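You operate a simulated robot arm through the tools that you are given. There is no shell and no other tool. Be economical: measure what you need, move in short steps, check, and stop when the job is done.

Carry out the task below with a simulated two-armed robot. There is one attempt and no reset: what you move stays moved.

TASK
Fetch the green spring and set it on the beige plywood panel on the rear of the trailer bed. Put the hub seal marked "D" from the tail end of the trailer bed on the left shelf under the wiring bench and the hub seal that says "B" on the rear of the trailer bed. Take the rubber bellows on the tail end of the trailer bed and put it away on the top of the grey trolley. Put the grey paint tin from the far edge of the trailer bed on top of the brown wide carton there. Take the blue strap ratchet and leave it on the tail end of the trailer bed. Do these in any order. Set down upright: rubber bellows.

It is judged by the outcome, as a careful person would: the job done as asked, and still so three seconds after it is handed in. It fails if anything else is knocked over, pushed out of place, dropped, spilled or broken. A push-on lid holds only when it is set on centred and level and pressed home; a screw cap is set on level and turned clockwise until tight.

THE ROBOT
Two 7-joint arms with two-finger parallel grippers on one trunk, on a base that drives. Base frame: it is fixed to the floor where the robot stands at the start and does not move with it; the origin is under the middle of the robot, x ahead of it, y to its left, z up; the surface under the hand at the start is at about z = 700. Units: mm, degrees, N and s.
The left shoulder is at the start at [108, 182, 914], the right one opposite. With the tool pointing down near the work surface each hand reaches from about 360 to 800 mm from the robot's upright axis, wherever it stands, measured 20 degrees to its own side. Places, roughly: blue strap ratchet (5x13x5 cm) [1000, -2300, 900]; green spring (11x3x2 cm) [500, 100, 700]; grey paint tin [1250, 1500, 750]; hub seal [500, 500, 750]; left shelf under the wiring bench [-2000, -1600, 200]; plywood panel (20x24x2 cm) [700, 100, 700]; rear of the trailer bed [1000, 0, 700]; rubber bellows (8x8x10 cm) [500, 700, 700]; tail end of the trailer bed [700, 800, 700]; top of the grey trolley [6100, -200, 600]; wide carton [1500, 1500, 750]. Payload 3.91 kg a hand.
The TCP of each hand is the grasp point between the finger pads, 30 mm short of the fingertips. In the tool frame z runs along the fingers and y along their closing line. The gripper opens to 110 mm. The fingers are 20 mm wide and 10 mm thick; the gripper's body (48 by 112 mm) begins 55 mm behind the TCP.
Orientation is that of the tool frame in the base frame, as a unit quaternion [x, y, z, w]. With the fingers straight down and closing along the base's y, the tool's x points along the base's -x, its y along +y and its z along -z.

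THE INTERFACE
- The arms move only by the tool nudge_tool. It takes "left_deltas", "right_deltas" or both (then of equal length, played together; a hand with none holds still); each is a list of rows, each an object (a shift or turn left out is 0, a gripper value left out holds the last) with "dr": the turn, a rotation vector about the tool's x, y, z in degrees, a list of three; "slide": the shift along the tool's x, y, z in mm, a list of three; "grip": the closure, from 0 (fully open) to 1 (shut). In form: [{"dr": [wx, wy, wz], "slide": [tx, ty, tz], "grip": grip}, ...]. A call has 1 to 8 rows; each row is the pose to reach, as a shift and turn from the pose commanded when the call began, along the tool's axes at that moment. Each row takes 0.2 s and may step no farther than 50 mm and 8.6 degrees from the row before; otherwise, or with a gripper value out of range, the whole call is refused. Where a pose cannot be reached the arm comes as near as it can. A force on the tool above 40 N (or 10 N above the force at the start of the call, whichever is more), or a blocked arm, ends the call early, and 0.2 s more pass. The fingers move at their own pace (about 72 mm/s each) and stop on an object; they squeeze with about 23 N. The grip force told is the motor's: it shows also when the fingers shut on nothing. Time passes only in rows, and 0.2 s behind the last, so rows that repeat a pose let the fingers close. The reply holds the time, the measured pose of the TCP, the force on the tool along the base axes, the opening and the grip force, in the units named above and with some noise, with the torque about the TCP (base axes, N m) and any sound that the robot's microphone picked up.
- Cameras (640 x 400 px; columns grow to the right, rows downward): "scene" is now at [255.7, 35.9, 1066.2]; the picture's right is [0.46, -0.89, 0.00], its down [-0.68, -0.35, -0.64] and it looks along [0.57, 0.29, -0.77] (base axes); focal length 214 px, centre (320, 200). "left" rides on the left gripper at [72, -17, -103] in its tool frame; the picture's right is [0.23, 0.97, 0.00], its down [-0.76, 0.18, -0.62] and it looks along [-0.61, 0.14, 0.78] (tool axes); focal length 222 px, centre (320, 200). "right" rides on the right gripper at [72, 17, -103] in its tool frame; the picture's right is [-0.23, 0.97, 0.00], its down [-0.76, -0.18, -0.62] and it looks along [-0.61, -0.14, 0.78] (tool axes); focal length 222 px, centre (320, 200). There is no depth. A picture from a camera that has moved, and an enlarged one, comes with that camera's place and axes in the base frame and with its lens.
- camera(camera): a new picture of that camera. It takes no simulated time.
- slide_trunk(by): slides the trunk up (or, below 0, down) by that many mm; the arms and the scene camera ride with it, the base frame stays. It gives what a move gives, with no picture.
- base_move(legs): drives the robot by 1 to 6 legs, each [ahead, left, turn to the left] in mm, mm and degrees, along the robot's own axes; the way and the turn of a leg run together, so that a leg with both is an arc; at most 1500 mm and 180 degrees a leg. The arms and the cameras ride along, it lands a little off, and it stops where it bumps. It gives what a move gives.
- aim_head(pan, tilt): turns the head with the scene camera to pan (to the left, within 80 degrees either way) and tilt (down, from -29 to 69), counted from straight ahead of the robot. It gives what a move gives.
- inspect(camera, box): a new picture of the part [left, top, right, bottom] of that camera's present view, enlarged. It takes no simulated time.
- sign_off(): hands the job in; it is judged then, once.

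Go step by step. Nothing tells you exact positions but the pictures and the camera data: compare them with the known pose of the tool, close in by small moves and look again before you grip or let go. The budget is 186 turns and 154 pictures, counting those below and the enlarged ones. Unless the task says otherwise, let go and move clear before handing in, and close with one line.

The tools are called as name(argument=value, ...) on one line, values as JSON. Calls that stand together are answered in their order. nudge_tool: Moves the arms, as the interface text tells. Its arguments: {"type":"object","properties":{"left_deltas":{"type":"array","items":{"type":"object","properties":{"dr":{"type":"array","items":{"type":"number"}},"slide":{"type":"array","items":{"type":"number"}},"grip":{"type":"number"}}}},"right_deltas":{"type":"array","items":{"type":"object","properties":{"dr":{"type":"array","items":{"type":"number"}},"slide":{"type":"array","items":{"type":"number"}},"grip":{"type":"number"}}}}},"required":[]} The other tools are called the same way: slide_trunk (by) slides the trunk up or down; base_move (legs) drives the base; aim_head (pan, tilt) turns the head that bears the scene camera; camera (camera) takes a picture; inspect (camera, box) takes an enlarged picture of a part of a camera's view; sign_off () hands the job in.

At the start:

```text
clock: 0.0
left_tool_pos: [310.7, 374.3, 939.7]
left_ee_rot: [0.0, 1.0, 0.0, 0.0]
left_wrist_force: [-0.5, 0.3, 0.8]
left_torque: [0.01, -0.02, 0.01]
left_opening: 110.1
left_grip_force: 0.0
right_tool_pos: [498.9, 6.8, 953.0]
right_ee_rot: [0.001, 1.0, 0.0, 0.001]
right_wrist_force: [-0.1, -0.2, 0.0]
right_torque: [0.03, 0.0, 0.04]
right_opening: 109.9
right_grip_force: 0.1
trunk travel left (down, up): [-175.0, 339.0]
robot x, y, heading: [-1.6, 1.6, 0.0]
head pan, tilt: [27.2, 50.3]
```

scene: 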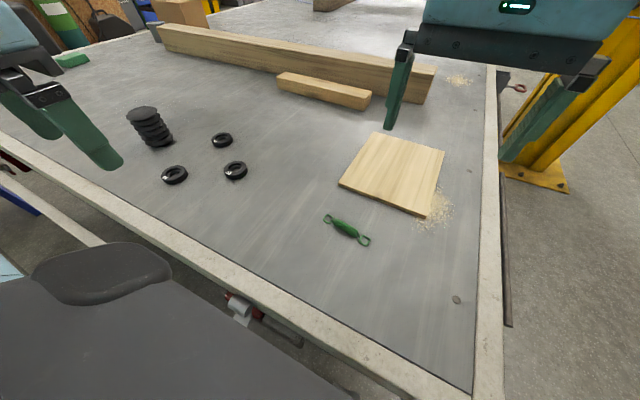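
right: 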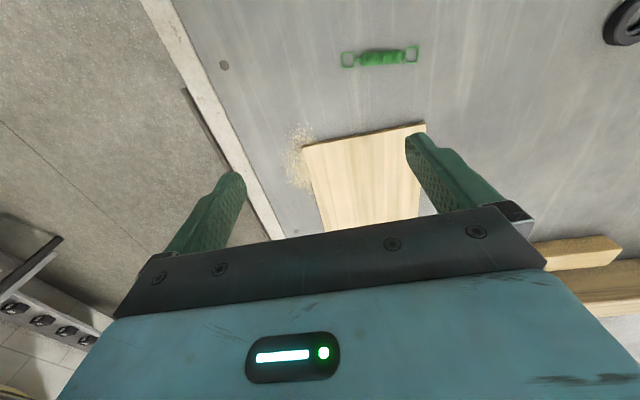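
left: 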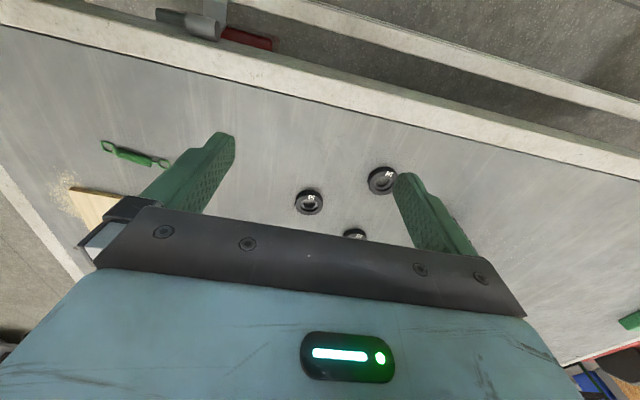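

The bed in front holds the spring, three seals, the bellows and the plywood. I need the letters on the seals, so I'll zoom in.

inspect(camera="left", box=[270, 150, 430, 250])

inspect(camera="scene", box=[110, 90, 270, 190])

aim_head(pan=45, tilt=20)

camera(camera="scene")

aim_head(pan=-35, tilt=20)

camera(camera="scene")

```text
4.00 times, centred on (350, 200) of left
camera zoom: at [237.5, 357.4, 1043.4], right [-0.23, 0.97, 0.0], down [0.76, 0.18, 0.62], along [0.61, 0.14, -0.78], focal length 888 px, centre (200, 200)
```

zoom: 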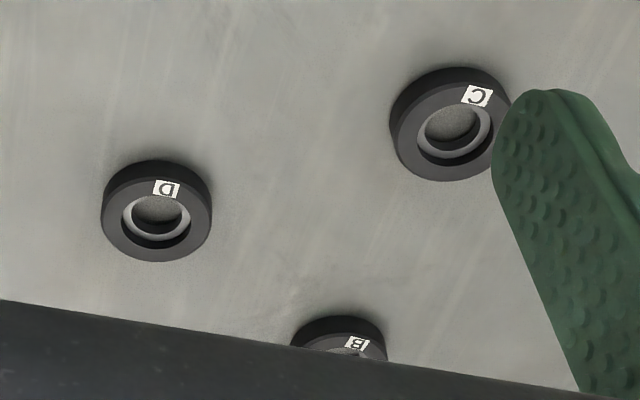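

```text
4.00 times, centred on (190, 140) of scene
camera zoom: at [255.7, 35.9, 1066.2], right [0.46, -0.89, 0.0], down [-0.68, -0.35, -0.64], along [0.57, 0.29, -0.77], focal length 858 px, centre (840, 440)
```

zoom: 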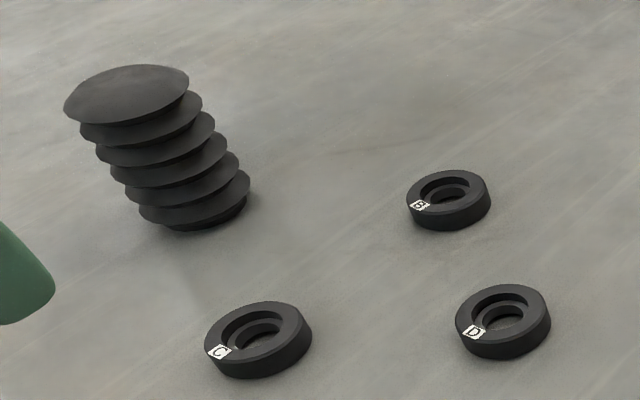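

```text
clock: 0.9
left_tool_pos: [309.7, 373.2, 938.6]
left_ee_rot: [0.0, 1.0, 0.0, 0.0]
left_wrist_force: [-0.2, 0.6, 0.1]
left_torque: [-0.01, -0.02, -0.01]
left_opening: 110.0
left_grip_force: 0.1
right_tool_pos: [498.5, 5.9, 951.8]
right_ee_rot: [0.0, 1.0, 0.0, 0.0]
right_wrist_force: [-0.5, 0.2, 0.2]
right_torque: [0.02, 0.03, -0.02]
right_opening: 110.0
right_grip_force: 0.1
trunk travel left (down, up): [-175.0, 339.0]
robot x, y, heading: [-1.1, 1.4, -0.1]
head pan, tilt: [45.0, 20.0]
```

```text
148 pictures are left
camera scene: at [253.3, 66.6, 1112.1], right [0.71, -0.71, 0.0], down [-0.24, -0.24, -0.94], along [0.66, 0.66, -0.34], focal length 214 px, centre (320, 200)
```

scene: 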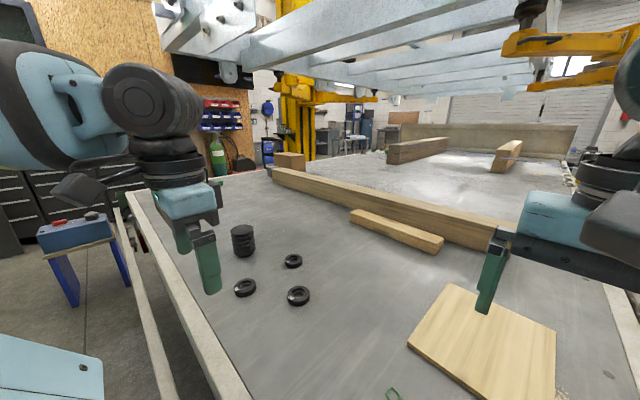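

```text
clock: 2.5
left_tool_pos: [308.7, 372.6, 938.6]
left_ee_rot: [-0.001, 1.0, 0.0, 0.0]
left_wrist_force: [0.0, 0.1, 0.2]
left_torque: [0.01, 0.0, -0.01]
left_opening: 110.0
left_grip_force: 0.0
right_tool_pos: [497.6, 7.2, 952.6]
right_ee_rot: [0.001, 1.0, 0.0, 0.0]
right_wrist_force: [0.3, -0.4, -0.4]
right_torque: [0.02, 0.01, -0.03]
right_opening: 110.1
right_grip_force: 0.1
trunk travel left (down, up): [-175.0, 339.0]
robot x, y, heading: [-1.3, 0.0, 0.2]
head pan, tilt: [-35.0, 20.0]
```

```text
147 pictures are left
camera scene: at [263.7, -52.6, 1112.2], right [-0.57, -0.82, 0.0], down [-0.28, 0.2, -0.94], along [0.77, -0.54, -0.34], focal length 214 px, centre (320, 200)
```

scene: 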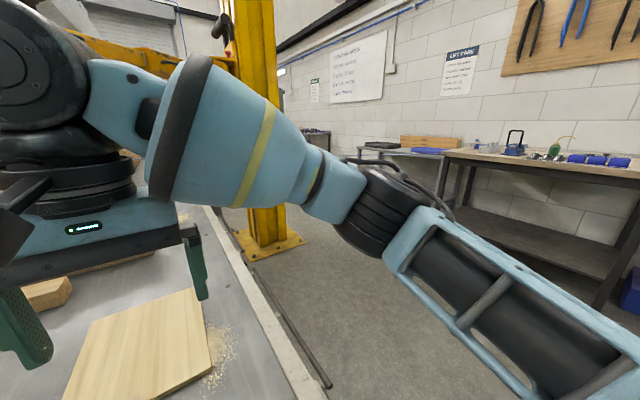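

C is nearest the left, D is at about [515, 408] and B at about [596, 529]. I'll send the right hand above the spring with its fingers turned, and the left hand above B.

nudge_tool(right_deltas=[{"dr": [0, 0, -8.2], "slide": [2, 11, 19]}, {"dr": [0, 0, -16.4], "slide": [4, 22, 38]}, {"dr": [0, 0, -24.6], "slide": [7, 33, 57]}, {"dr": [0, 0, -32.8], "slide": [9, 44, 76]}, {"dr": [0, 0, -41], "slide": [11, 55, 95]}, {"dr": [0, 0, -49.2], "slide": [13, 66, 114]}, {"dr": [0, 0, -57.4], "slide": [15, 77, 133]}, {"dr": [0, 0, -65.6], "slide": [17, 86, 153]}], left_deltas=[{"slide": [-36, 19, 17]}, {"slide": [-72, 39, 35]}, {"slide": [-108, 58, 52]}, {"slide": [-143, 78, 69]}, {"slide": [-179, 97, 87]}, {"slide": [-215, 117, 104]}, {"slide": [-251, 136, 121]}, {"slide": [-287, 156, 139]}])

nudge_tool(right_deltas=[{"dr": [0, 0, -8.2]}, {"dr": [0, 0, -16.4]}, {"dr": [0, 0, -16.4]}])

camera(camera="right")

camera(camera="left")

```text
clock: 4.3
left_tool_pos: [597.5, 530.2, 799.9]
left_ee_rot: [0.0, 1.0, -0.001, 0.0]
left_wrist_force: [0.0, 0.4, -0.3]
left_torque: [-0.02, 0.03, 0.02]
left_opening: 110.0
left_grip_force: 0.0
right_tool_pos: [480.8, 94.5, 798.5]
right_ee_rot: [-0.542, 0.84, 0.0, -0.001]
right_wrist_force: [-0.5, -0.3, -0.2]
right_torque: [-0.02, -0.02, 0.0]
right_opening: 109.8
right_grip_force: 0.1
trunk travel left (down, up): [-175.0, 339.0]
robot x, y, heading: [0.9, 0.5, 0.2]
head pan, tilt: [-35.0, 20.0]
```

```text
clock: 5.1
left_tool_pos: [597.0, 529.5, 801.4]
left_ee_rot: [-0.001, 1.0, 0.0, 0.0]
left_wrist_force: [0.6, -0.3, -0.5]
left_torque: [0.02, 0.02, -0.02]
left_opening: 109.9
left_grip_force: 0.0
right_tool_pos: [481.5, 93.2, 798.4]
right_ee_rot: [-0.656, 0.755, 0.001, 0.0]
right_wrist_force: [0.5, 0.5, -0.4]
right_torque: [0.03, 0.0, 0.0]
right_opening: 109.9
right_grip_force: 0.1
trunk travel left (down, up): [-175.0, 339.0]
robot x, y, heading: [2.0, 0.4, 0.2]
head pan, tilt: [-35.0, 20.0]
```

```text
146 pictures are left
camera right: at [455.3, 23.9, 903.1], right [-0.93, 0.36, 0.0], down [0.28, 0.73, 0.62], along [0.22, 0.58, -0.78], focal length 222 px, centre (320, 200)
```

right: 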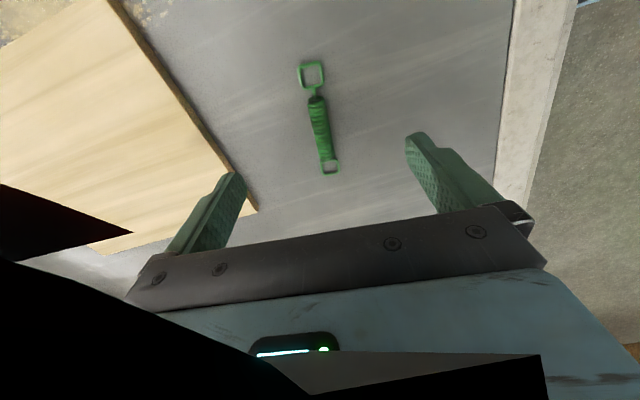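

```text
145 pictures are left
camera left: at [524.3, 513.0, 904.5], right [-0.23, 0.97, 0.0], down [0.76, 0.18, 0.62], along [0.61, 0.14, -0.78], focal length 222 px, centre (320, 200)
```

left: 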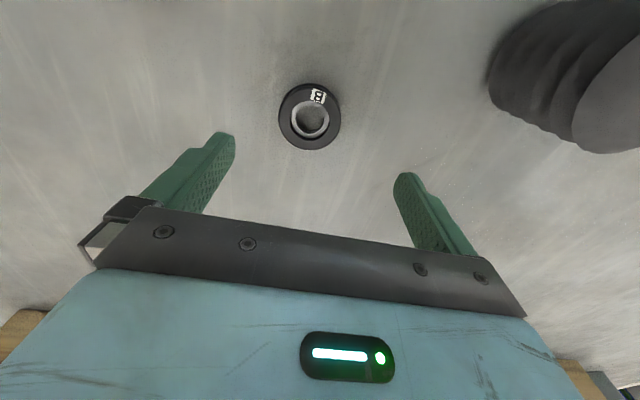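

Both targets are well located now: spring centre about [479, 90], B about [587, 518]. I'll correct both hands and lower them most of the way.

nudge_tool(right_deltas=[{"dr": [0, 0, 4], "slide": [3, 2, 20]}, {"dr": [0, 0, 4], "slide": [3, 2, 40]}, {"dr": [0, 0, 4], "slide": [3, 2, 60]}, {"dr": [0, 0, 4], "slide": [3, 2, 64]}], left_deltas=[{"slide": [10, -11, 20]}, {"slide": [10, -11, 40]}, {"slide": [10, -11, 60]}, {"slide": [10, -11, 66]}])

camera(camera="right")

camera(camera="left")

```text
clock: 6.1
left_tool_pos: [588.8, 518.2, 735.1]
left_ee_rot: [-0.001, 1.0, 0.001, 0.0]
left_wrist_force: [-0.4, 0.3, -1.6]
left_torque: [0.01, -0.01, -0.01]
left_opening: 110.1
left_grip_force: 0.0
right_tool_pos: [479.6, 89.8, 735.2]
right_ee_rot: [-0.628, 0.778, 0.0, 0.001]
right_wrist_force: [0.1, -0.2, 0.4]
right_torque: [-0.02, -0.01, -0.01]
right_opening: 109.9
right_grip_force: 0.1
trunk travel left (down, up): [-175.0, 339.0]
robot x, y, heading: [1.5, 0.7, -0.2]
head pan, tilt: [-35.0, 20.0]
```

```text
144 pictures are left
camera right: at [447.7, 23.7, 839.3], right [-0.9, 0.43, 0.0], down [0.33, 0.71, 0.62], along [0.27, 0.56, -0.78], focal length 222 px, centre (320, 200)
```

right: 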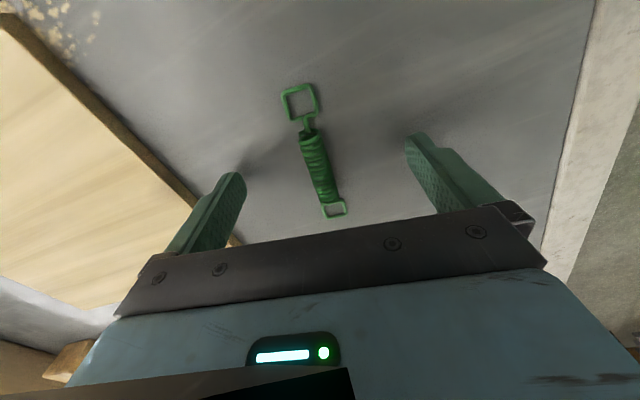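

```text
143 pictures are left
camera left: at [515.3, 502.0, 838.4], right [-0.23, 0.97, 0.0], down [0.76, 0.18, 0.62], along [0.61, 0.14, -0.78], focal length 222 px, centre (320, 200)
```

left: 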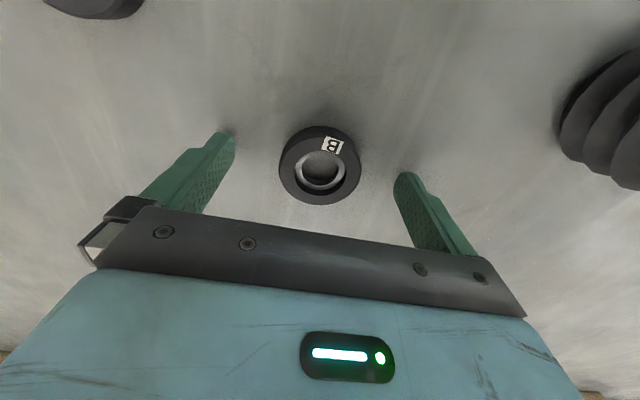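

Both targets sit between the fingers. I'll lower a few mm more and close both grippers.

nudge_tool(right_deltas=[{"slide": [2, 0, 3]}, {"slide": [2, 0, 3], "grip": 1}, {"slide": [2, 0, 3]}, {"slide": [2, 0, 3]}, {"slide": [2, 0, 3]}, {"slide": [2, 0, 3]}], left_deltas=[{"slide": [4, 0, 3]}, {"slide": [4, 0, 3], "grip": 1}, {"slide": [4, 0, 3]}, {"slide": [4, 0, 3]}, {"slide": [4, 0, 3]}, {"slide": [4, 0, 3]}])

```text
clock: 7.5
left_tool_pos: [583.6, 517.1, 732.4]
left_ee_rot: [0.0, 1.0, 0.0, 0.001]
left_wrist_force: [-0.4, 0.5, 0.4]
left_torque: [0.01, -0.02, -0.02]
left_opening: 53.2
left_grip_force: 23.1
right_tool_pos: [477.8, 89.3, 731.4]
right_ee_rot: [-0.629, 0.778, 0.0, 0.0]
right_wrist_force: [-0.9, -0.1, -0.5]
right_torque: [0.04, -0.03, 0.03]
right_opening: 13.7
right_grip_force: 22.8
trunk travel left (down, up): [-175.0, 339.0]
robot x, y, heading: [0.8, 2.2, 0.1]
head pan, tilt: [-35.0, 20.0]
```

Both are gripped. I'll lift both and carry the spring over the panel's centre at about [688, 55].

nudge_tool(right_deltas=[{"slide": [0, 0, -35]}, {"slide": [0, 0, -65]}, {"slide": [-4, -45, -65]}, {"slide": [-7, -90, -65]}, {"slide": [-10, -135, -65]}, {"slide": [-13, -175, -65]}, {"slide": [-15, -212, -65]}, {"slide": [-15, -212, -65]}], left_deltas=[{"slide": [0, 0, -35]}, {"slide": [0, 0, -70]}, {"slide": [0, 0, -105]}, {"slide": [0, 0, -140]}, {"slide": [0, 0, -150]}, {"slide": [0, 0, -150]}, {"slide": [0, 0, -150]}, {"slide": [0, 0, -150]}])

camera(camera="right")

camera(camera="left")

```text
clock: 9.1
left_tool_pos: [583.5, 517.7, 883.0]
left_ee_rot: [0.0, 1.0, 0.0, 0.0]
left_wrist_force: [-0.8, -0.8, 0.1]
left_torque: [-0.02, -0.01, 0.03]
left_opening: 53.0
left_grip_force: 22.8
right_tool_pos: [700.3, -31.8, 757.2]
right_ee_rot: [-0.566, 0.824, 0.022, -0.024]
right_wrist_force: [-0.2, -0.5, 0.4]
right_torque: [0.01, 0.02, 0.02]
right_opening: 13.9
right_grip_force: 22.9
right hand out of reach, approached as far as the arm can: row 7, 8
trunk travel left (down, up): [-175.0, 339.0]
robot x, y, heading: [0.7, -0.2, -0.1]
head pan, tilt: [-35.0, 20.0]
stopped in row 8 (right hand): the arm was blocked; the commanded pose is now the measured one
```

```text
142 pictures are left
camera right: at [664.8, -94.4, 863.7], right [-0.83, 0.56, 0.06], down [0.48, 0.64, 0.6], along [0.3, 0.52, -0.8], focal length 222 px, centre (320, 200)
```

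right: 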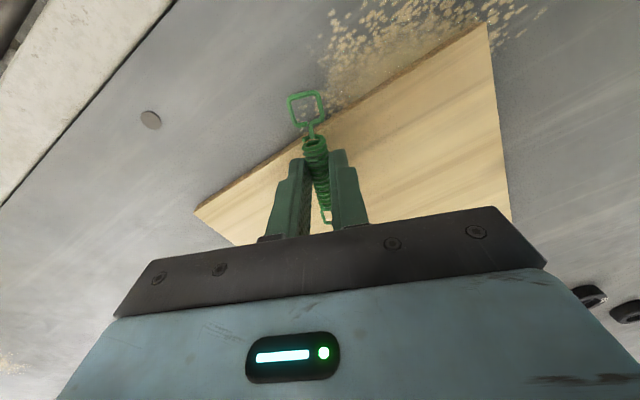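

```text
141 pictures are left
camera left: at [511.3, 501.6, 986.3], right [-0.23, 0.97, 0.0], down [0.76, 0.18, 0.62], along [0.61, 0.14, -0.78], focal length 222 px, centre (320, 200)
```

left: 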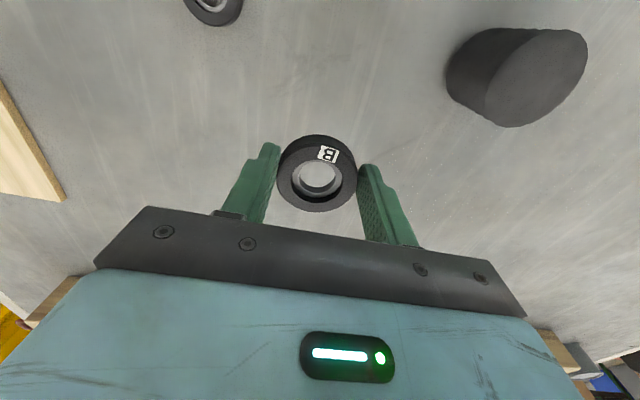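

The right arm ran out of reach and tilted slightly, so I'll lift it clear, then shift the base to the left so that the panel is in the right arm's comfortable zone.

nudge_tool(right_deltas=[{"slide": [0, 0, -40]}, {"slide": [0, 60, -80]}])

base_move(legs=[[0, 260, 0]])

aim_head(pan=-15, tilt=45)

camera(camera="scene")

```text
refused: row 2 steps farther than a row can; nothing moved
```

```text
clock: 12.0
left_tool_pos: [583.5, 778.0, 882.9]
left_ee_rot: [0.001, 1.0, 0.0, -0.001]
left_wrist_force: [-0.4, -0.2, -0.9]
left_torque: [0.01, -0.02, 0.02]
left_opening: 52.7
left_grip_force: 22.8
right_tool_pos: [700.0, 227.9, 758.9]
right_ee_rot: [-0.566, 0.824, 0.022, -0.023]
right_wrist_force: [-0.2, -0.2, 0.6]
right_torque: [-0.01, 0.01, 0.01]
right_opening: 13.4
right_grip_force: 23.5
trunk travel left (down, up): [-175.0, 339.0]
robot x, y, heading: [1.4, 261.3, -0.0]
head pan, tilt: [-35.0, 20.0]
```

```text
clock: 12.9
left_tool_pos: [584.5, 778.1, 883.9]
left_ee_rot: [0.0, 1.0, 0.0, 0.0]
left_wrist_force: [0.0, -0.4, -0.5]
left_torque: [0.02, -0.02, -0.02]
left_opening: 52.2
left_grip_force: 23.3
right_tool_pos: [699.5, 226.9, 757.5]
right_ee_rot: [-0.566, 0.824, 0.022, -0.024]
right_wrist_force: [-0.6, 0.0, 0.0]
right_torque: [-0.01, -0.01, -0.03]
right_opening: 13.9
right_grip_force: 22.9
trunk travel left (down, up): [-175.0, 339.0]
robot x, y, heading: [2.9, 260.0, -0.0]
head pan, tilt: [-15.0, 45.0]
```

```text
140 pictures are left
camera scene: at [266.4, 239.5, 1073.5], right [-0.26, -0.97, 0.0], down [-0.68, 0.18, -0.71], along [0.68, -0.18, -0.71], focal length 214 px, centre (320, 200)
```

scene: 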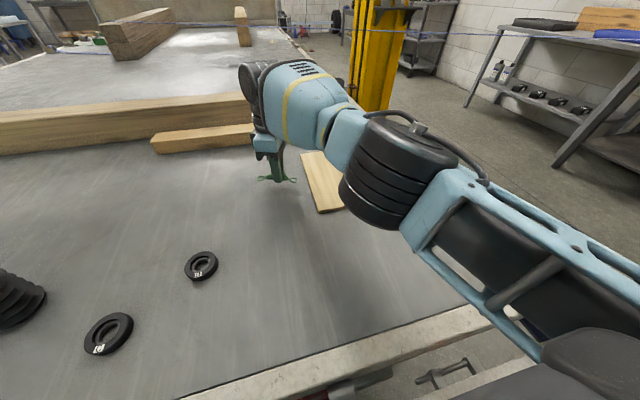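

The drive went well and the panel did not move. Now I'll level the right hand, raise it, and bring it over the panel centre.

nudge_tool(right_deltas=[{"dr": [3.6, -0.9, 0], "slide": [0, 0, -30]}, {"dr": [3.6, -0.9, 0], "slide": [40, -12, -30]}, {"dr": [3.6, -0.9, 0], "slide": [80, -24, -30]}, {"dr": [3.6, -0.9, 0], "slide": [120, -36, -30]}, {"dr": [3.6, -0.9, 0], "slide": [160, -48, -30]}, {"dr": [3.6, -0.9, 0], "slide": [160, -48, -30]}])

camera(camera="right")

```text
clock: 14.3
left_tool_pos: [583.7, 777.8, 882.9]
left_ee_rot: [0.0, 1.0, 0.0, 0.0]
left_wrist_force: [0.3, 0.2, 0.2]
left_torque: [-0.01, -0.02, 0.0]
left_opening: 52.5
left_grip_force: 22.8
right_tool_pos: [689.2, 61.6, 787.4]
right_ee_rot: [-0.567, 0.824, 0.0, 0.001]
right_wrist_force: [-0.4, 0.2, -0.1]
right_torque: [-0.04, 0.0, 0.0]
right_opening: 13.8
right_grip_force: 22.6
trunk travel left (down, up): [-175.0, 339.0]
robot x, y, heading: [-2.1, 261.0, -0.1]
head pan, tilt: [-15.0, 45.0]
```

```text
139 pictures are left
camera right: at [648.0, -0.2, 891.3], right [-0.83, 0.56, 0.0], down [0.44, 0.65, 0.62], along [0.35, 0.52, -0.78], focal length 222 px, centre (320, 200)
```

right: 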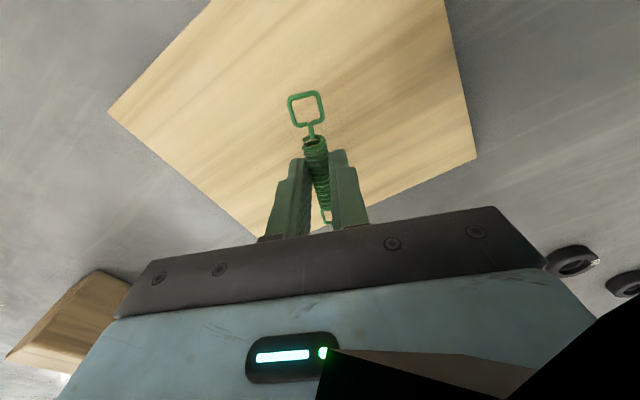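

The spring hangs over the middle of the panel. I'll lower it until it touches.

nudge_tool(right_deltas=[{"slide": [0, 0, 20]}, {"slide": [0, 0, 30]}, {"slide": [0, 0, 34]}, {"slide": [0, 0, 34]}])

camera(camera="right")

```text
clock: 15.3
left_tool_pos: [584.2, 777.2, 883.5]
left_ee_rot: [0.0, 1.0, 0.0, 0.0]
left_wrist_force: [-0.8, -0.2, -0.3]
left_torque: [-0.03, -0.01, 0.03]
left_opening: 52.5
left_grip_force: 23.1
right_tool_pos: [689.3, 62.3, 753.2]
right_ee_rot: [-0.566, 0.824, 0.001, 0.001]
right_wrist_force: [-0.6, -0.6, -0.3]
right_torque: [0.02, 0.03, 0.02]
right_opening: 13.9
right_grip_force: 23.1
trunk travel left (down, up): [-175.0, 339.0]
robot x, y, heading: [1.7, 255.6, -0.2]
head pan, tilt: [-15.0, 45.0]
```

```text
138 pictures are left
camera right: at [648.1, -0.1, 857.2], right [-0.83, 0.56, 0.0], down [0.44, 0.65, 0.62], along [0.35, 0.52, -0.78], focal length 222 px, centre (320, 200)
```

right: 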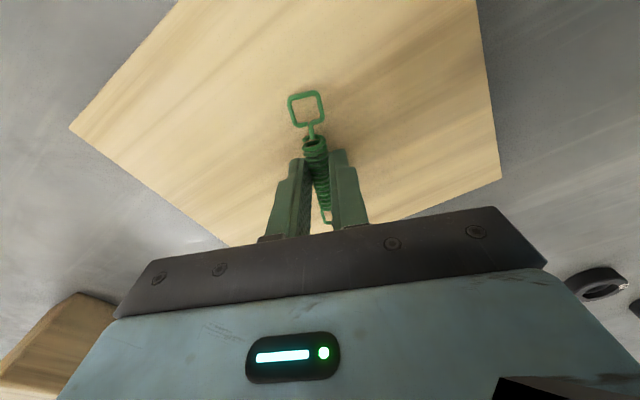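

nudge_tool(right_deltas=[{"slide": [0, 0, 2]}, {"slide": [0, 0, 3]}])

```text
clock: 15.9
left_tool_pos: [582.8, 777.2, 882.1]
left_ee_rot: [0.001, 1.0, 0.0, 0.0]
left_wrist_force: [0.1, 0.0, -1.0]
left_torque: [0.0, 0.0, 0.01]
left_opening: 52.4
left_grip_force: 23.0
right_tool_pos: [690.0, 61.0, 749.5]
right_ee_rot: [-0.567, 0.824, 0.001, 0.001]
right_wrist_force: [0.0, -0.3, -0.6]
right_torque: [-0.02, -0.01, 0.01]
right_opening: 13.6
right_grip_force: 23.0
trunk travel left (down, up): [-175.0, 339.0]
robot x, y, heading: [-1.8, 259.6, -0.0]
head pan, tilt: [-15.0, 45.0]
```

nudge_tool(right_deltas=[{"slide": [0, 0, 1.5]}, {"slide": [0, 0, 3]}])

inspect(camera="right", box=[240, 70, 400, 250])

```text
clock: 16.5
left_tool_pos: [584.1, 778.0, 883.1]
left_ee_rot: [0.001, 1.0, 0.0, 0.0]
left_wrist_force: [0.1, 0.8, 0.2]
left_torque: [-0.01, -0.03, 0.01]
left_opening: 52.2
left_grip_force: 23.0
right_tool_pos: [689.3, 61.8, 748.4]
right_ee_rot: [-0.566, 0.824, 0.001, 0.001]
right_wrist_force: [-0.2, -0.7, -1.3]
right_torque: [0.01, 0.0, 0.02]
right_opening: 13.8
right_grip_force: 23.2
trunk travel left (down, up): [-175.0, 339.0]
robot x, y, heading: [1.3, 260.9, -0.4]
head pan, tilt: [-15.0, 45.0]
```

```text
2.22 times, centred on (320, 160) of right
camera zoom: at [648.3, -0.3, 851.7], right [-0.83, 0.56, 0.0], down [0.44, 0.65, 0.62], along [0.35, 0.52, -0.78], focal length 494 px, centre (320, 289)
```

zoom: 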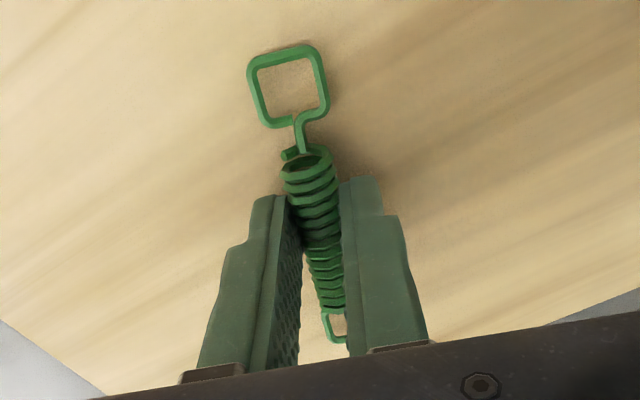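

nudge_tool(right_deltas=[{"slide": [0, 0, 1.5]}, {"slide": [0, 0, 3]}])

```text
clock: 17.1
left_tool_pos: [584.4, 779.0, 882.8]
left_ee_rot: [0.001, 1.0, 0.0, 0.0]
left_wrist_force: [0.3, -0.1, -0.4]
left_torque: [0.02, 0.0, -0.01]
left_opening: 52.2
left_grip_force: 23.2
right_tool_pos: [689.8, 62.0, 745.2]
right_ee_rot: [-0.566, 0.824, 0.0, 0.0]
right_wrist_force: [-0.7, 0.2, 0.2]
right_torque: [0.0, 0.02, 0.05]
right_opening: 13.7
right_grip_force: 23.3
trunk travel left (down, up): [-175.0, 339.0]
robot x, y, heading: [1.6, 258.0, 0.1]
head pan, tilt: [-15.0, 45.0]
```

nudge_tool(right_deltas=[{"slide": [0, 0, 1.5]}, {"slide": [0, 0, 3]}])

```text
clock: 17.7
left_tool_pos: [584.0, 778.1, 883.1]
left_ee_rot: [0.001, 1.0, 0.0, 0.001]
left_wrist_force: [-0.4, -0.4, 0.8]
left_torque: [-0.05, 0.03, 0.0]
left_opening: 52.4
left_grip_force: 22.6
right_tool_pos: [689.3, 61.9, 745.1]
right_ee_rot: [-0.566, 0.824, -0.002, 0.003]
right_wrist_force: [1.5, -0.6, 13.1]
right_torque: [-0.42, 0.13, 0.0]
right_opening: 13.9
right_grip_force: 23.0
trunk travel left (down, up): [-175.0, 339.0]
robot x, y, heading: [3.2, 258.0, 0.3]
head pan, tilt: [-15.0, 45.0]
```

Contact at 13 N. I'll back off slightly, open a little wider than the spring, and lift straight up.

nudge_tool(right_deltas=[{"slide": [0, 0, -2.5]}, {"slide": [0, 0, -2.5], "grip": 0.7}, {"slide": [0, 0, -2.5]}, {"slide": [0, 0, -30]}, {"slide": [0, 0, -75]}, {"slide": [0, 0, -110]}])

camera(camera="right")

camera(camera="scene")

```text
clock: 19.1
left_tool_pos: [584.4, 777.8, 883.1]
left_ee_rot: [0.001, 1.0, 0.0, 0.0]
left_wrist_force: [0.4, -0.7, -0.8]
left_torque: [0.01, -0.01, 0.02]
left_opening: 52.0
left_grip_force: 22.8
right_tool_pos: [687.5, 61.6, 853.1]
right_ee_rot: [-0.566, 0.824, 0.0, 0.0]
right_wrist_force: [0.5, 0.0, 0.3]
right_torque: [0.01, -0.01, 0.0]
right_opening: 33.0
right_grip_force: 0.1
trunk travel left (down, up): [-175.0, 339.0]
robot x, y, heading: [3.0, 259.6, -0.1]
head pan, tilt: [-15.0, 45.0]
```

```text
136 pictures are left
camera right: at [646.6, 0.3, 956.1], right [-0.83, 0.56, 0.0], down [0.44, 0.65, 0.62], along [0.35, 0.52, -0.78], focal length 222 px, centre (320, 200)
```

right: 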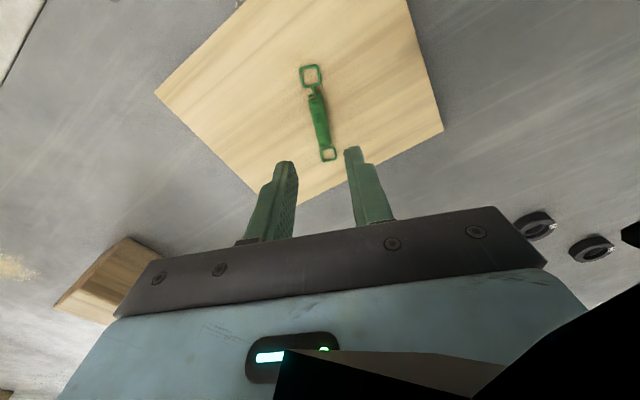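

```text
135 pictures are left
camera scene: at [266.0, 239.7, 1073.6], right [-0.26, -0.97, 0.0], down [-0.68, 0.18, -0.71], along [0.68, -0.18, -0.71], focal length 214 px, centre (320, 200)
```

scene: 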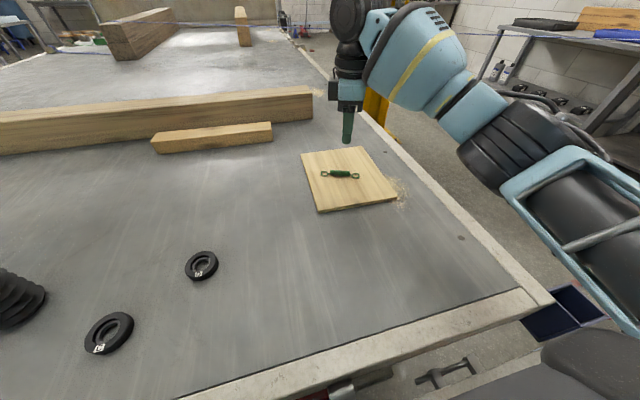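

The spring lies on the panel. Next, the right hand goes to seal D at about [503, 399], turning back to its natural yaw and opening.

nudge_tool(right_deltas=[{"dr": [0, 0, 8.5], "slide": [-31, 36.5, 0], "grip": 0}, {"dr": [0, 0, 17], "slide": [-62, 73, 0]}, {"dr": [0, 0, 25.5], "slide": [-93, 109.5, 0]}, {"dr": [0, 0, 34], "slide": [-124, 146, 0]}, {"dr": [0, 0, 42.5], "slide": [-155, 182.5, 0]}, {"dr": [0, 0, 51], "slide": [-186, 219, 0]}, {"dr": [0, 0, 59.5], "slide": [-217, 255.5, 0]}, {"dr": [0, 0, 68], "slide": [-248, 292, 0]}])

camera(camera="right")

```text
clock: 20.9
left_tool_pos: [584.6, 778.0, 881.8]
left_ee_rot: [0.001, 1.0, 0.0, -0.001]
left_wrist_force: [-0.3, -1.2, 0.7]
left_torque: [-0.01, 0.03, -0.01]
left_opening: 52.1
left_grip_force: 23.3
right_tool_pos: [517.2, 385.1, 851.8]
right_ee_rot: [0.008, 1.0, 0.0, -0.002]
right_wrist_force: [0.8, 0.2, 0.7]
right_torque: [0.03, 0.01, -0.03]
right_opening: 110.1
right_grip_force: 0.1
trunk travel left (down, up): [-175.0, 339.0]
robot x, y, heading: [2.3, 261.2, -0.4]
head pan, tilt: [-15.0, 45.0]
```

```text
134 pictures are left
camera right: at [445.4, 403.7, 955.8], right [0.24, 0.97, 0.0], down [0.76, -0.19, 0.62], along [0.6, -0.15, -0.79], focal length 222 px, centre (320, 200)
```

right: 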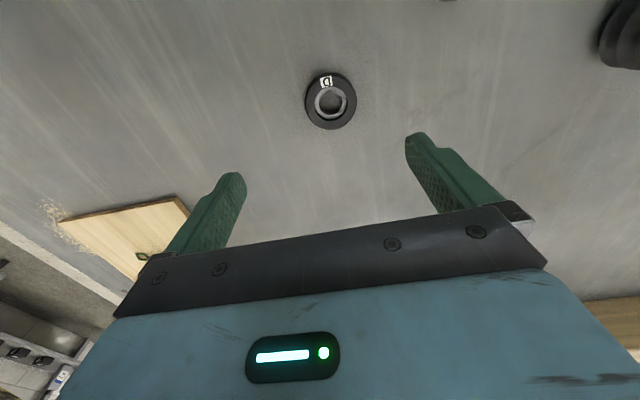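

D is at about [505, 399]. I'll align, descend and grip.

nudge_tool(right_deltas=[{"slide": [12, 14, 30]}, {"slide": [12, 14, 65]}, {"slide": [12, 14, 100]}, {"slide": [12, 14, 100]}])

camera(camera="right")

```text
clock: 21.9
left_tool_pos: [583.5, 777.7, 883.8]
left_ee_rot: [0.0, 1.0, 0.0, 0.0]
left_wrist_force: [0.4, -0.2, -0.7]
left_torque: [-0.02, 0.01, -0.01]
left_opening: 52.0
left_grip_force: 23.2
right_tool_pos: [490.7, 413.1, 751.3]
right_ee_rot: [-0.01, 1.0, -0.001, -0.001]
right_wrist_force: [0.1, 0.3, 0.2]
right_torque: [0.03, 0.0, -0.03]
right_opening: 110.0
right_grip_force: 0.0
trunk travel left (down, up): [-175.0, 339.0]
robot x, y, heading: [3.7, 261.0, -0.1]
head pan, tilt: [-15.0, 45.0]
```

```text
133 pictures are left
camera right: at [420.0, 427.9, 855.4], right [0.21, 0.98, 0.0], down [0.76, -0.16, 0.62], along [0.61, -0.13, -0.78], focal length 222 px, centre (320, 200)
```

right: 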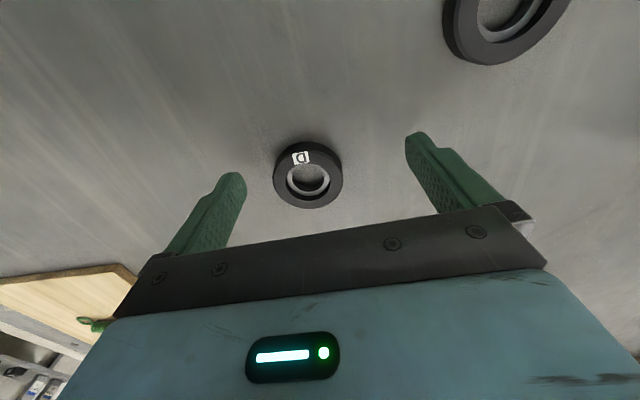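

nudge_tool(right_deltas=[{"slide": [-12, -11, 0]}, {"slide": [-12, -11, 18]}, {"slide": [-12, -11, 19], "grip": 1}, {"slide": [-12, -11, 19]}, {"slide": [-12, -11, 19]}, {"slide": [-12, -11, 19]}, {"slide": [-12, -11, 19]}])

camera(camera="right")

```text
clock: 23.5
left_tool_pos: [584.7, 777.9, 883.5]
left_ee_rot: [0.001, 1.0, 0.0, 0.0]
left_wrist_force: [-0.2, -0.4, -0.5]
left_torque: [-0.01, 0.0, 0.03]
left_opening: 51.9
left_grip_force: 22.6
right_tool_pos: [505.1, 400.6, 733.0]
right_ee_rot: [-0.009, 1.0, 0.001, 0.001]
right_wrist_force: [0.0, -0.2, 0.4]
right_torque: [0.01, 0.0, 0.0]
right_opening: 51.8
right_grip_force: 22.9
trunk travel left (down, up): [-175.0, 339.0]
robot x, y, heading: [2.8, 265.1, -0.2]
head pan, tilt: [-15.0, 45.0]
```

```text
132 pictures are left
camera right: at [432.9, 416.9, 837.3], right [0.21, 0.98, 0.0], down [0.76, -0.16, 0.62], along [0.61, -0.13, -0.78], focal length 222 px, centre (320, 200)
```

right: 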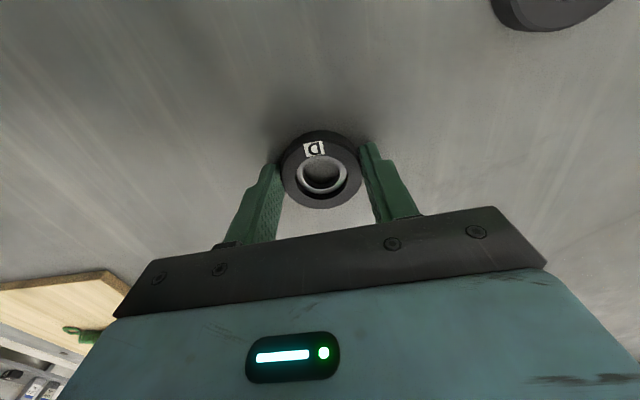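

D is held. I'll lift it and fold both hands in for travel.

nudge_tool(right_deltas=[{"slide": [0, 0, -48]}, {"slide": [0, 0, -96]}, {"slide": [5, -20, -140]}, {"slide": [20, -65, -160]}, {"slide": [35, -110, -170]}, {"slide": [50, -155, -170]}, {"slide": [65, -200, -170]}, {"slide": [80, -245, -170]}], left_deltas=[{"slide": [0, 0, -20]}, {"slide": [20, 0, -20]}, {"slide": [50, -20, -20]}, {"slide": [80, -40, -20]}, {"slide": [115, -65, -20]}, {"slide": [150, -95, -20]}, {"slide": [185, -125, -20]}, {"slide": [220, -155, -20]}])

aim_head(pan=-80, tilt=25)

camera(camera="scene")

```text
refused: row 4 steps farther than a row can; nothing moved
```

```text
clock: 24.9
left_tool_pos: [584.8, 777.5, 882.5]
left_ee_rot: [0.001, 1.0, 0.0, -0.001]
left_wrist_force: [0.1, -0.8, -0.5]
left_torque: [0.03, 0.02, 0.01]
left_opening: 51.9
left_grip_force: 23.2
right_tool_pos: [506.3, 401.1, 733.1]
right_ee_rot: [-0.01, 1.0, 0.0, 0.0]
right_wrist_force: [0.2, 0.0, -0.5]
right_torque: [-0.02, -0.01, 0.0]
right_opening: 51.9
right_grip_force: 22.6
trunk travel left (down, up): [-175.0, 339.0]
robot x, y, heading: [-0.2, 262.5, 0.1]
head pan, tilt: [-80.0, 25.0]
```

```text
131 pictures are left
camera scene: at [203.9, 170.0, 1104.0], right [-0.98, -0.17, 0.0], down [-0.07, 0.42, -0.91], along [0.16, -0.89, -0.42], focal length 214 px, centre (320, 200)
```

scene: 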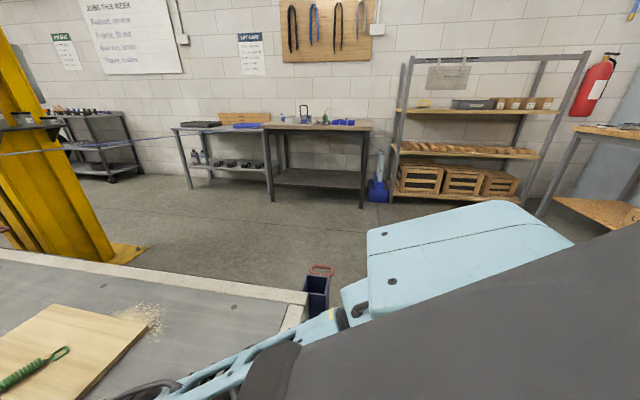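

The move was refused for one step being too long; the overview shows benches along the right wall and a small caddy on the floor near [390, -750] to avoid. I'll lift D and fold the arms.

nudge_tool(right_deltas=[{"slide": [0, 0, -48]}, {"slide": [0, 0, -96]}, {"slide": [5, -15, -140]}, {"slide": [15, -50, -170]}, {"slide": [30, -95, -170]}, {"slide": [45, -140, -170]}, {"slide": [60, -185, -170]}, {"slide": [75, -230, -170]}], left_deltas=[{"slide": [0, 0, -20]}, {"slide": [20, 0, -20]}, {"slide": [50, -20, -20]}, {"slide": [80, -40, -20]}, {"slide": [115, -65, -20]}, {"slide": [150, -95, -20]}, {"slide": [185, -125, -20]}, {"slide": [220, -155, -20]}])

inspect(camera="scene", box=[160, 90, 400, 240])

inspect(camera="scene", box=[250, 240, 400, 340])

```text
clock: 26.7
left_tool_pos: [361.1, 621.9, 904.3]
left_ee_rot: [0.0, 1.0, 0.001, 0.001]
left_wrist_force: [-1.0, -0.1, -0.1]
left_torque: [0.02, -0.01, 0.0]
left_opening: 51.6
left_grip_force: 23.4
right_tool_pos: [431.6, 168.0, 903.7]
right_ee_rot: [-0.008, 1.0, 0.0, 0.001]
right_wrist_force: [0.9, -0.3, 0.3]
right_torque: [0.01, 0.01, -0.02]
right_opening: 51.8
right_grip_force: 23.4
trunk travel left (down, up): [-175.0, 339.0]
robot x, y, heading: [-0.2, 258.9, -0.2]
head pan, tilt: [-80.0, 25.0]
```

```text
2.67 times, centred on (280, 165) of scene
camera zoom: at [203.1, 168.9, 1104.1], right [-0.99, -0.17, 0.0], down [-0.07, 0.42, -0.91], along [0.16, -0.89, -0.42], focal length 572 px, centre (427, 293)
```

zoom: 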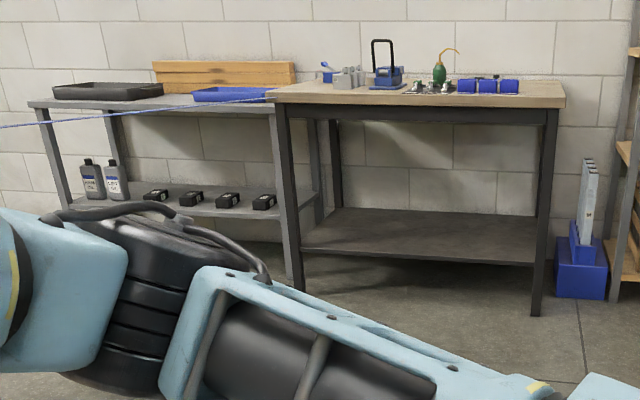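

```text
4.00 times, centred on (325, 290) of scene
camera zoom: at [203.1, 168.9, 1104.1], right [-0.99, -0.17, 0.0], down [-0.07, 0.42, -0.91], along [0.16, -0.89, -0.42], focal length 858 px, centre (300, -160)
```

zoom: 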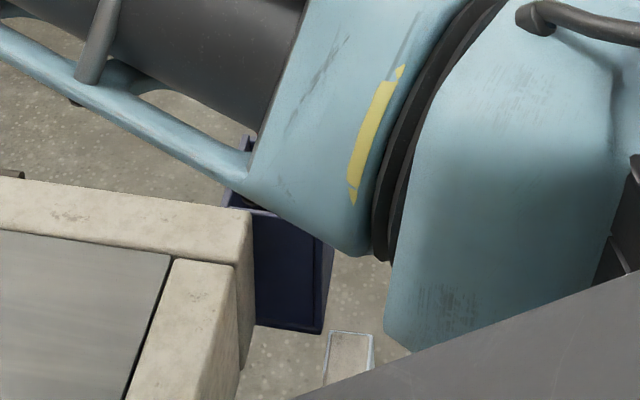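

D and B are both held. I'll back away from the bed, turn right, and look at the route around the bed's corner.

base_move(legs=[[-250, 0, 0], [0, 0, -90]])

aim_head(pan=0, tilt=25)

camera(camera="scene")

aim_head(pan=65, tilt=35)

camera(camera="scene")

aim_head(pan=-65, tilt=25)

camera(camera="scene")

```text
clock: 32.3
left_tool_pos: [118.9, -100.3, 902.5]
left_ee_rot: [0.705, 0.709, 0.0, 0.001]
left_wrist_force: [0.1, 0.1, 0.5]
left_torque: [0.0, -0.02, 0.0]
left_opening: 51.9
left_grip_force: 23.2
right_tool_pos: [-336.2, -171.5, 902.9]
right_ee_rot: [0.699, 0.715, 0.0, 0.001]
right_wrist_force: [0.3, -0.3, -0.7]
right_torque: [-0.02, 0.03, -0.04]
right_opening: 52.1
right_grip_force: 23.5
trunk travel left (down, up): [-175.0, 339.0]
robot x, y, heading: [-243.9, 262.4, -89.9]
head pan, tilt: [-80.0, 25.0]
```

```text
clock: 33.8
left_tool_pos: [118.4, -99.7, 904.4]
left_ee_rot: [0.706, 0.708, -0.001, 0.001]
left_wrist_force: [-0.3, 0.3, -0.1]
left_torque: [0.0, -0.04, 0.0]
left_opening: 51.8
left_grip_force: 23.0
right_tool_pos: [-335.6, -173.2, 902.6]
right_ee_rot: [0.698, 0.716, 0.0, 0.001]
right_wrist_force: [0.2, 0.0, -0.1]
right_torque: [-0.03, 0.01, 0.01]
right_opening: 52.0
right_grip_force: 23.0
trunk travel left (down, up): [-175.0, 339.0]
robot x, y, heading: [-246.7, 259.2, -89.7]
head pan, tilt: [0.0, 25.0]
```

```text
128 pictures are left
camera scene: at [-245.0, -16.7, 1104.1], right [-1.0, 0.0, 0.0], down [0.0, 0.42, -0.91], along [0.0, -0.91, -0.42], focal length 214 px, centre (320, 200)
```

scene: 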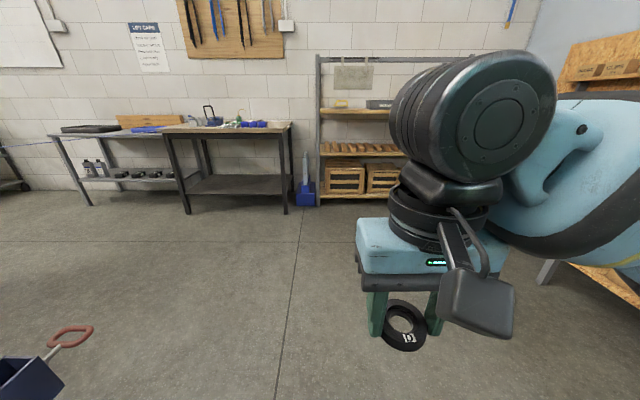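

```text
clock: 35.2
left_tool_pos: [119.0, -99.9, 903.0]
left_ee_rot: [0.706, 0.708, 0.001, 0.001]
left_wrist_force: [0.4, -0.6, -0.6]
left_torque: [0.0, -0.01, -0.02]
left_opening: 51.7
left_grip_force: 23.3
right_tool_pos: [-336.6, -171.4, 901.7]
right_ee_rot: [0.698, 0.716, 0.001, 0.001]
right_wrist_force: [-0.2, 0.0, -0.4]
right_torque: [0.01, -0.02, -0.02]
right_opening: 51.7
right_grip_force: 23.1
trunk travel left (down, up): [-175.0, 339.0]
robot x, y, heading: [-246.4, 263.3, -89.6]
head pan, tilt: [65.0, 35.0]
```

```text
127 pictures are left
camera scene: at [-165.4, 38.5, 1088.3], right [-0.42, -0.91, 0.0], down [-0.52, 0.24, -0.82], along [0.74, -0.34, -0.57], focal length 214 px, centre (320, 200)
```

scene: 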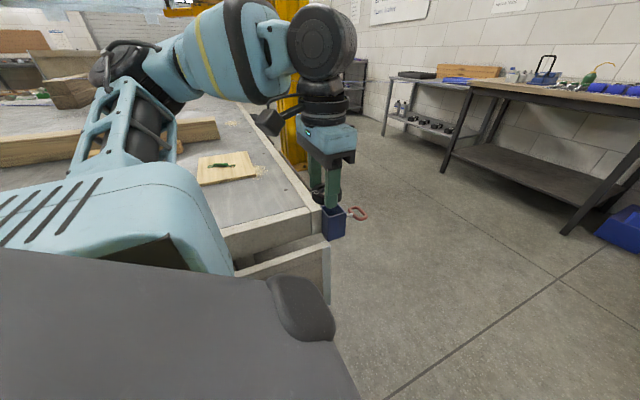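

```text
clock: 37.3
left_tool_pos: [119.0, -99.6, 903.7]
left_ee_rot: [0.705, 0.709, -0.001, 0.0]
left_wrist_force: [-0.6, 0.4, -1.0]
left_torque: [-0.01, -0.02, -0.05]
left_opening: 51.8
left_grip_force: 23.2
right_tool_pos: [-336.4, -171.7, 902.3]
right_ee_rot: [0.698, 0.716, 0.0, 0.001]
right_wrist_force: [0.3, -0.3, 0.6]
right_torque: [0.02, 0.04, -0.02]
right_opening: 51.7
right_grip_force: 23.0
trunk travel left (down, up): [-175.0, 339.0]
robot x, y, heading: [-248.2, 261.5, -89.9]
head pan, tilt: [-65.0, 25.0]
```

```text
126 pictures are left
camera scene: at [-328.6, 36.0, 1104.1], right [-0.43, 0.9, 0.0], down [0.38, 0.18, -0.91], along [-0.82, -0.39, -0.42], focal length 214 px, centre (320, 200)
```

scene: 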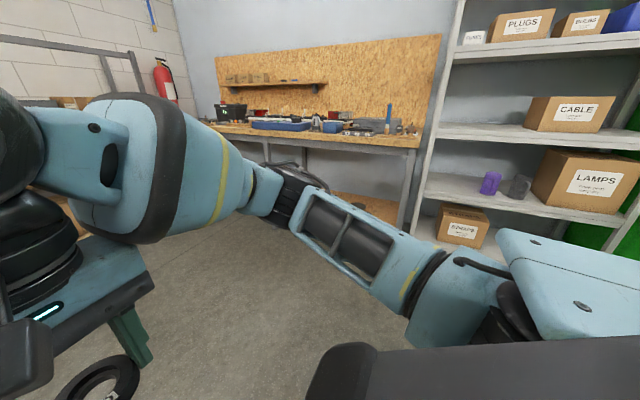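

The floor is clear, and the crank on the bed's corner is at about [290, -310, 650]. I'll drive around to the right side of the bed and face it.

base_move(legs=[[1080, 0, 0], [0, 1130, 0], [0, 0, 180], [200, 0, 0]])

aim_head(pan=0, tilt=35)

camera(camera="scene")

```text
clock: 61.2
left_tool_pos: [532.1, -265.5, 902.4]
left_ee_rot: [-0.705, 0.709, 0.0, 0.001]
left_wrist_force: [0.8, 0.2, -0.1]
left_torque: [-0.03, 0.0, 0.05]
left_opening: 51.5
left_grip_force: 23.5
right_tool_pos: [988.7, -196.2, 902.3]
right_ee_rot: [0.712, -0.702, -0.001, 0.0]
right_wrist_force: [1.1, 0.3, -0.3]
right_torque: [0.0, 0.02, -0.03]
right_opening: 51.6
right_grip_force: 23.0
trunk travel left (down, up): [-175.0, 339.0]
robot x, y, heading: [896.2, -627.6, 89.5]
head pan, tilt: [-65.0, 25.0]
```

```text
clock: 62.6
left_tool_pos: [533.8, -266.6, 902.9]
left_ee_rot: [-0.705, 0.709, 0.001, 0.0]
left_wrist_force: [-0.4, -0.9, -0.5]
left_torque: [-0.01, 0.0, -0.01]
left_opening: 51.5
left_grip_force: 23.1
right_tool_pos: [987.1, -196.9, 903.1]
right_ee_rot: [0.712, -0.702, -0.001, 0.0]
right_wrist_force: [0.0, 0.4, -0.4]
right_torque: [0.0, 0.0, 0.01]
right_opening: 51.5
right_grip_force: 22.4
trunk travel left (down, up): [-175.0, 339.0]
robot x, y, heading: [900.5, -628.8, 89.8]
head pan, tilt: [0.0, 35.0]
```

```text
125 pictures are left
camera scene: at [897.9, -354.3, 1088.3], right [1.0, -0.01, 0.0], down [0.0, -0.57, -0.82], along [0.01, 0.82, -0.57], focal length 214 px, centre (320, 200)
```

scene: 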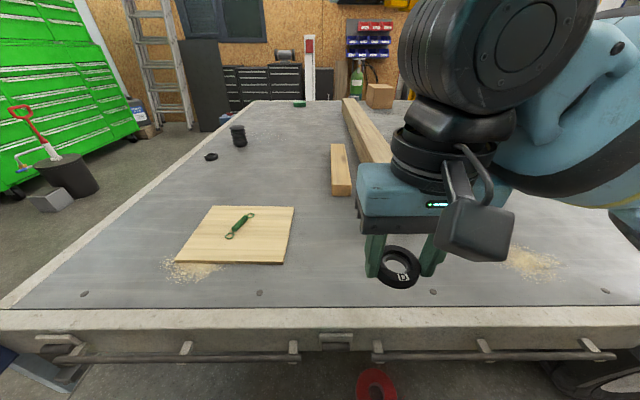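

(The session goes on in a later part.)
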